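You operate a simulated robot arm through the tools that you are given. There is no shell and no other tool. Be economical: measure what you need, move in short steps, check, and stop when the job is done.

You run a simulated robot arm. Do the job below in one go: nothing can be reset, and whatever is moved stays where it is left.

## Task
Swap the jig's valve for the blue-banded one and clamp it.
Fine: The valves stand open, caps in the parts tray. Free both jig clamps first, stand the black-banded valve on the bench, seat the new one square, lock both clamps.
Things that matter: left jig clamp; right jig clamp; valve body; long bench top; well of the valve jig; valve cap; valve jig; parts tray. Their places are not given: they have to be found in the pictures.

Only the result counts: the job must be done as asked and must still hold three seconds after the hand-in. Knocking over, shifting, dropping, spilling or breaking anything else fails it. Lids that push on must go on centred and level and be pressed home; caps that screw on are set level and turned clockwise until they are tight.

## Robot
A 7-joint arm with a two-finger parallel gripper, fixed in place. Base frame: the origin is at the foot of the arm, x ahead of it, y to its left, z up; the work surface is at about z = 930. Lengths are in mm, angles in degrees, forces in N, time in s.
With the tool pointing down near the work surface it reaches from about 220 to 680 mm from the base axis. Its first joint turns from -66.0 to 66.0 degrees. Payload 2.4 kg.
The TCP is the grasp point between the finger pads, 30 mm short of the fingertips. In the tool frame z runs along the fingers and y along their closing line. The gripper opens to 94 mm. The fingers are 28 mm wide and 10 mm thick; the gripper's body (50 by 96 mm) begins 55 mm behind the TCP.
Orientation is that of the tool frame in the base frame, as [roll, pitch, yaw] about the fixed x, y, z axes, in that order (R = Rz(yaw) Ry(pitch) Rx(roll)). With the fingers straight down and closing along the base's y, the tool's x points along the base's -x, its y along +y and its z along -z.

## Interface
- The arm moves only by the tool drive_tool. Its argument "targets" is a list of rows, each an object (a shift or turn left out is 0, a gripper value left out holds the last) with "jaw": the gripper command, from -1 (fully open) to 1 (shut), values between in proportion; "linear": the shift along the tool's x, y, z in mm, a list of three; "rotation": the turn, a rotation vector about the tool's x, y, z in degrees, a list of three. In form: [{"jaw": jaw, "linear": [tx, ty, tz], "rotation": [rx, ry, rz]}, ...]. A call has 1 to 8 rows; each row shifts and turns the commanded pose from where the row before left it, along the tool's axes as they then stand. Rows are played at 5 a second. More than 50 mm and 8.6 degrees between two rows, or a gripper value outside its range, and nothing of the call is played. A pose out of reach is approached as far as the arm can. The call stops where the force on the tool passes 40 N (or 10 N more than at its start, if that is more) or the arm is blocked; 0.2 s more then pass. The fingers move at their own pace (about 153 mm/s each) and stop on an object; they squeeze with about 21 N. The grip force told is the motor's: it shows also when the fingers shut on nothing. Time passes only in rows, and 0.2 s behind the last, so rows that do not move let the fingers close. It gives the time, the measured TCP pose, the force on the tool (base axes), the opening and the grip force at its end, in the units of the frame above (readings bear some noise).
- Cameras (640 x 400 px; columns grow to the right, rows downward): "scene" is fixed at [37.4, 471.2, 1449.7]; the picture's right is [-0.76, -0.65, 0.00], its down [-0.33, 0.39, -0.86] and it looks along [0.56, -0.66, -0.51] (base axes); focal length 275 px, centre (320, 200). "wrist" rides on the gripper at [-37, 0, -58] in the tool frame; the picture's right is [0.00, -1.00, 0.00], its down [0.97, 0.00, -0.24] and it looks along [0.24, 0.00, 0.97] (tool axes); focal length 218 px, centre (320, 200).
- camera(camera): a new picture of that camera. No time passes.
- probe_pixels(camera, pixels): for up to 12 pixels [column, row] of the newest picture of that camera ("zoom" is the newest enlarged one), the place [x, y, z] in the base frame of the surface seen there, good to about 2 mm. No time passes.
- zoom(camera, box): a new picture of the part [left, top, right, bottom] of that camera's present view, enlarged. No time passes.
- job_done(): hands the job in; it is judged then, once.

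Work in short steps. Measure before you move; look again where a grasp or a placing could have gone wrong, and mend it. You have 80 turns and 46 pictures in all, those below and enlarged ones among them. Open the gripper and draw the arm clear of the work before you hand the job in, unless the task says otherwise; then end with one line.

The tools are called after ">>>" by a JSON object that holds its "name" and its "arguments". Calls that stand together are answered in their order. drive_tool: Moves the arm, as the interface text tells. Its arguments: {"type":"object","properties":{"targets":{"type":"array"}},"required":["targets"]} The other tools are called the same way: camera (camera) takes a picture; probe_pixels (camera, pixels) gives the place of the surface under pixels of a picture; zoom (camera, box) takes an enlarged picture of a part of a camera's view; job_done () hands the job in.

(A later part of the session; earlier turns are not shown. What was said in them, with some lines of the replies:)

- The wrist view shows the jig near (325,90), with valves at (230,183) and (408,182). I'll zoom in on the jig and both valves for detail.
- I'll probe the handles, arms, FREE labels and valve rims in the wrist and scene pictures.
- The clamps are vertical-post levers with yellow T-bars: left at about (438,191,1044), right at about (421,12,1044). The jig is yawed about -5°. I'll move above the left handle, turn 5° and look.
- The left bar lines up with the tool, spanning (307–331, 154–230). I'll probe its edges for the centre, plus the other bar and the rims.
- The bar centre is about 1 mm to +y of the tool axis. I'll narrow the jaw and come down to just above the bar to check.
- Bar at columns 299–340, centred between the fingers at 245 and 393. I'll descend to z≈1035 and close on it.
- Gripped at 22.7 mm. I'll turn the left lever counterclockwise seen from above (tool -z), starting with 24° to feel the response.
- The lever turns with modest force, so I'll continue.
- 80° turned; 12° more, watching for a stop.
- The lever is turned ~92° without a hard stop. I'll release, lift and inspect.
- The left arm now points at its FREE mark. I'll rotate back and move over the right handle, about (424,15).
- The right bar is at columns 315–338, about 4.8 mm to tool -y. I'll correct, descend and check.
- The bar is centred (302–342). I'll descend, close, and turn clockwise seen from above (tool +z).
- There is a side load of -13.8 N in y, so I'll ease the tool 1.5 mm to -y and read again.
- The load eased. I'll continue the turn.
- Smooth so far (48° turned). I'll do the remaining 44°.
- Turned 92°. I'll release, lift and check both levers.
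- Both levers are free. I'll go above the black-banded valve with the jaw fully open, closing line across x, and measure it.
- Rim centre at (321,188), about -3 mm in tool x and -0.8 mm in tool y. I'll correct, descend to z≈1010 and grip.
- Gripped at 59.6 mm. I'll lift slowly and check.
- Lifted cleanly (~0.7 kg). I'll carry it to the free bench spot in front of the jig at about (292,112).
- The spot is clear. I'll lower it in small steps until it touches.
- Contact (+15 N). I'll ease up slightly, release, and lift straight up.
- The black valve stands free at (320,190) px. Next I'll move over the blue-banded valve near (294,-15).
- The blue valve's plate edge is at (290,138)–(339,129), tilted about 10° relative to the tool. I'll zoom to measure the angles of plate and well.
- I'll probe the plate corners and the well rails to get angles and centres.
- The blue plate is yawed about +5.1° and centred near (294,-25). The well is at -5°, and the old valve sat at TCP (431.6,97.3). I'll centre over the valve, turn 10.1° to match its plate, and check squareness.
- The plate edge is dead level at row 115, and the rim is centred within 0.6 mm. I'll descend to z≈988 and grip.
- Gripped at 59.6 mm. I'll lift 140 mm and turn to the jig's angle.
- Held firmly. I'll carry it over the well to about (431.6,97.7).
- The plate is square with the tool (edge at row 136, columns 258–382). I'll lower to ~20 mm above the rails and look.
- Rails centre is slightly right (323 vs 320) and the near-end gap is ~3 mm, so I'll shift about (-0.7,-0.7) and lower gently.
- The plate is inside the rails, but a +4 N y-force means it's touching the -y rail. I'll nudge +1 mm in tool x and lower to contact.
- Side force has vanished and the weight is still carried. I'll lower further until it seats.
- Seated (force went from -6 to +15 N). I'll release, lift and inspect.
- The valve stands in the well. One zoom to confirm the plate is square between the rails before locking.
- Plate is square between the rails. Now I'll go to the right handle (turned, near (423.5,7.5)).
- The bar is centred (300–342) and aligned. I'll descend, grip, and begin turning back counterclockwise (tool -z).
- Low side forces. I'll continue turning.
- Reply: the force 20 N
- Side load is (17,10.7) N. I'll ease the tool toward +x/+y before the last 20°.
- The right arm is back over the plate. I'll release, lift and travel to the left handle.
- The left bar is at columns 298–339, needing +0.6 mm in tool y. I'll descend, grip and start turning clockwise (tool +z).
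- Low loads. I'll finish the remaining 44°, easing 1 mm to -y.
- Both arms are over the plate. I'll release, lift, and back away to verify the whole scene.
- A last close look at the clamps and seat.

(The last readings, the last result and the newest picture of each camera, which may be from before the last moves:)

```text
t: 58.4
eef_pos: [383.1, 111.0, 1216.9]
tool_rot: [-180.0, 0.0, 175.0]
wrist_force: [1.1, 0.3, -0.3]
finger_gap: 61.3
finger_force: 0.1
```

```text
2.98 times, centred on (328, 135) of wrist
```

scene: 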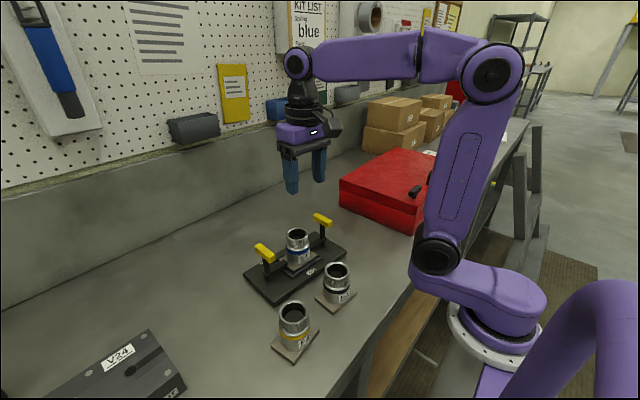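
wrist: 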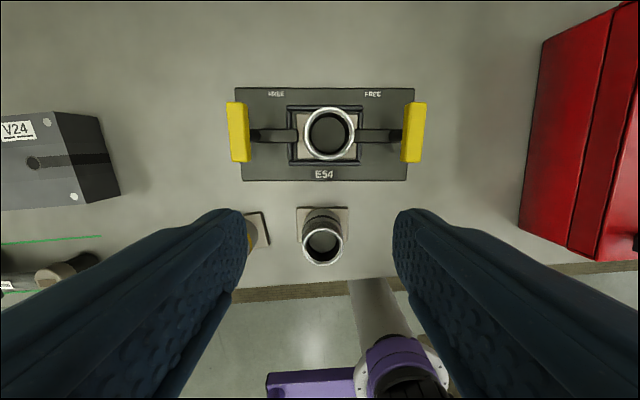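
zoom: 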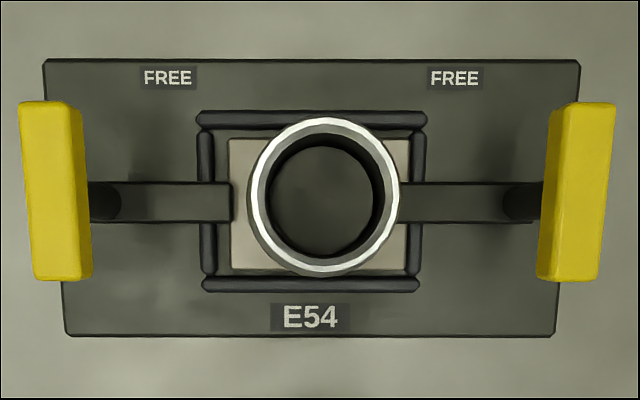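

The plate looks slightly toward the -y end of the well. I'll measure that.

>>> {"name": "probe_pixels", "arguments": {"camera": "zoom", "pixels": [[206, 245], [206, 160], [232, 245], [232, 160], [404, 240], [414, 240], [404, 160], [416, 160], [222, 200], [226, 200], [324, 128], [324, 266]]}}

>>> {"name": "probe_pixels", "arguments": {"camera": "zoom", "pixels": [[252, 200], [396, 195], [240, 267], [390, 267], [240, 284], [400, 284], [240, 141], [240, 121], [219, 245], [219, 160], [40, 190], [582, 190]]}}

```text
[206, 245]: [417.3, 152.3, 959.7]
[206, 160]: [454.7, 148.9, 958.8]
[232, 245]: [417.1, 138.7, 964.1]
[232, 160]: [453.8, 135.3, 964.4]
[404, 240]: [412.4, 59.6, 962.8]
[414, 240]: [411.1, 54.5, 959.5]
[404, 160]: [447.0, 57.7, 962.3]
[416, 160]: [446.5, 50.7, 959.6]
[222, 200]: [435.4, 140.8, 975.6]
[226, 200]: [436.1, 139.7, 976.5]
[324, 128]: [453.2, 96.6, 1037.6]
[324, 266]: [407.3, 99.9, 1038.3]
```

```text
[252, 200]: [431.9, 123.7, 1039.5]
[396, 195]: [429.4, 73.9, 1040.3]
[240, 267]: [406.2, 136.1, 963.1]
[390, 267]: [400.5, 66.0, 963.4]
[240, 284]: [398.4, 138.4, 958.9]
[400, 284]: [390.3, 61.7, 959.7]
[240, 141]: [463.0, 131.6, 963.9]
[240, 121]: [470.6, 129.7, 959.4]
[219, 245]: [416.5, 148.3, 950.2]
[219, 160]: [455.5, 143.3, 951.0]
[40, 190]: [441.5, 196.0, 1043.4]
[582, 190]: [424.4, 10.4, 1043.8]
```

The valve sits about 3 mm toward the -y end of the well (rail centres 150.6/52.6, plate 138.4/57.2). I'll centre it by closing the fingers along the jig's length with the TCP at the well's middle, starting with a look from above.

>>> {"name": "drive_tool", "arguments": {"targets": [{"jaw": -0.75, "linear": [-48.7, -6.8, 0]}, {"linear": [0, 0, 45]}, {"linear": [0, 0, 31]}, {}]}}

>>> {"name": "zoom", "arguments": {"camera": "wrist", "box": [215, 120, 425, 250]}}

```text
t: 59.4
eef_pos: [430.8, 100.5, 1141.2]
tool_rot: [180.0, 0.0, 175.0]
wrist_force: [-0.1, -0.4, 0.1]
finger_gap: 82.4
finger_force: 0.0
```

```text
3.05 times, centred on (320, 185) of wrist
```

zoom: 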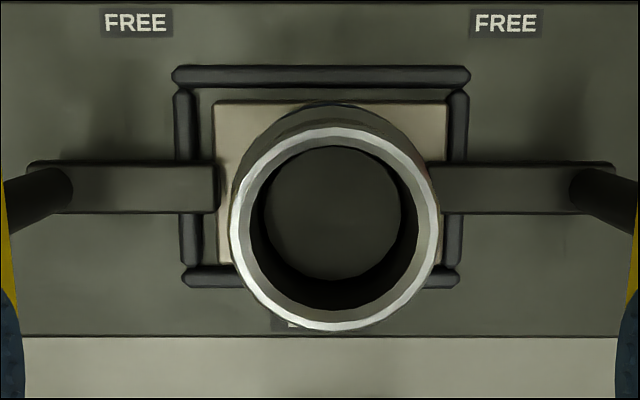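

TCP is on the jig's midline (rails 172/470, posts 60/580), and the valve is ~3.5 mm to -y. I'll descend to z≈1014 (tips above the arms) and close to centre it.

>>> {"name": "drive_tool", "arguments": {"targets": [{"linear": [-0.9, 0, 45]}, {"linear": [0, 0, 45]}, {"linear": [0, 0, 37]}, {}, {"jaw": 0.2}, {}, {}]}}

```text
t: 61.0
eef_pos: [431.2, 99.5, 1014.2]
tool_rot: [-180.0, -0.1, 175.0]
wrist_force: [0.2, -1.4, -0.7]
finger_gap: 59.6
finger_force: 20.7
```

Closed at 59.6 mm with little residual force. I'll release, lift straight up and check.

>>> {"name": "drive_tool", "arguments": {"targets": [{"jaw": -0.75}, {}, {"linear": [0, 0, -40]}, {"linear": [0, 0, -45]}, {"linear": [0, 0, -42]}, {}]}}

>>> {"name": "zoom", "arguments": {"camera": "wrist", "box": [215, 120, 425, 250]}}

>>> {"name": "zoom", "arguments": {"camera": "scene", "box": [240, 210, 370, 330]}}

```text
t: 62.4
eef_pos: [431.0, 99.4, 1142.5]
tool_rot: [180.0, 0.0, 175.0]
wrist_force: [-0.2, 0.6, 0.5]
finger_gap: 82.2
finger_force: 0.1
```

```text
3.05 times, centred on (320, 185) of wrist
```

zoom: 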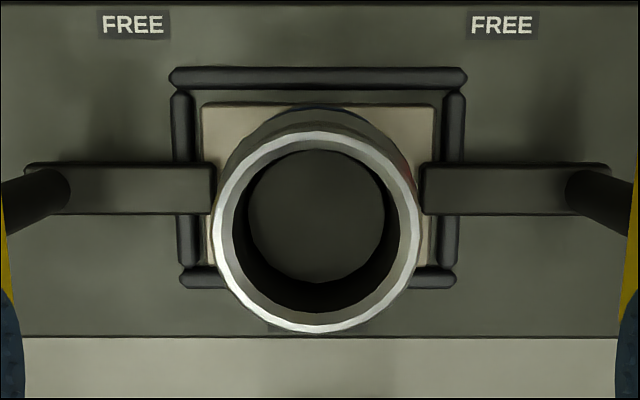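

```text
3.33 times, centred on (305, 270) of scene
```

zoom: 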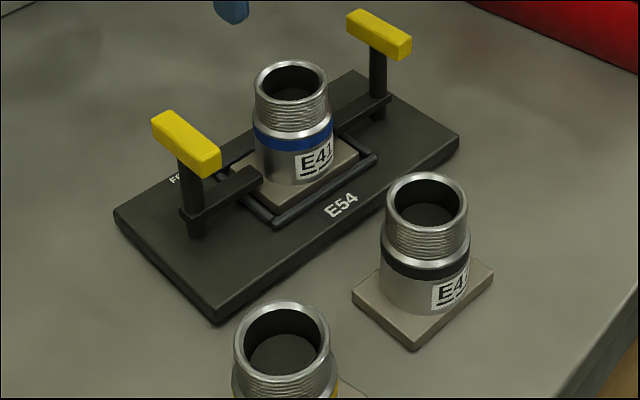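

Now centred (plate 203–436, rails 169–468), with both clamps across the plate. I'll draw the arm clear.

>>> {"name": "drive_tool", "arguments": {"targets": [{"jaw": -1, "linear": [0, 0, -45]}, {"linear": [20, 0, -40]}, {"linear": [40, 0, -20]}, {}, {}]}}

>>> {"name": "job_done", "arguments": {}}

```text
t: 63.6
eef_pos: [371.9, 105.2, 1246.2]
tool_rot: [-180.0, -0.1, 175.0]
wrist_force: [0.4, -0.1, -0.3]
finger_gap: 94.0
finger_force: 0.1
```

```text
The job is handed in.
```

The blue-banded valve is seated square and centred in the jig with both clamps locked, the black-banded valve stands on the bench in front of it, and the arm is clear; the job is handed in.
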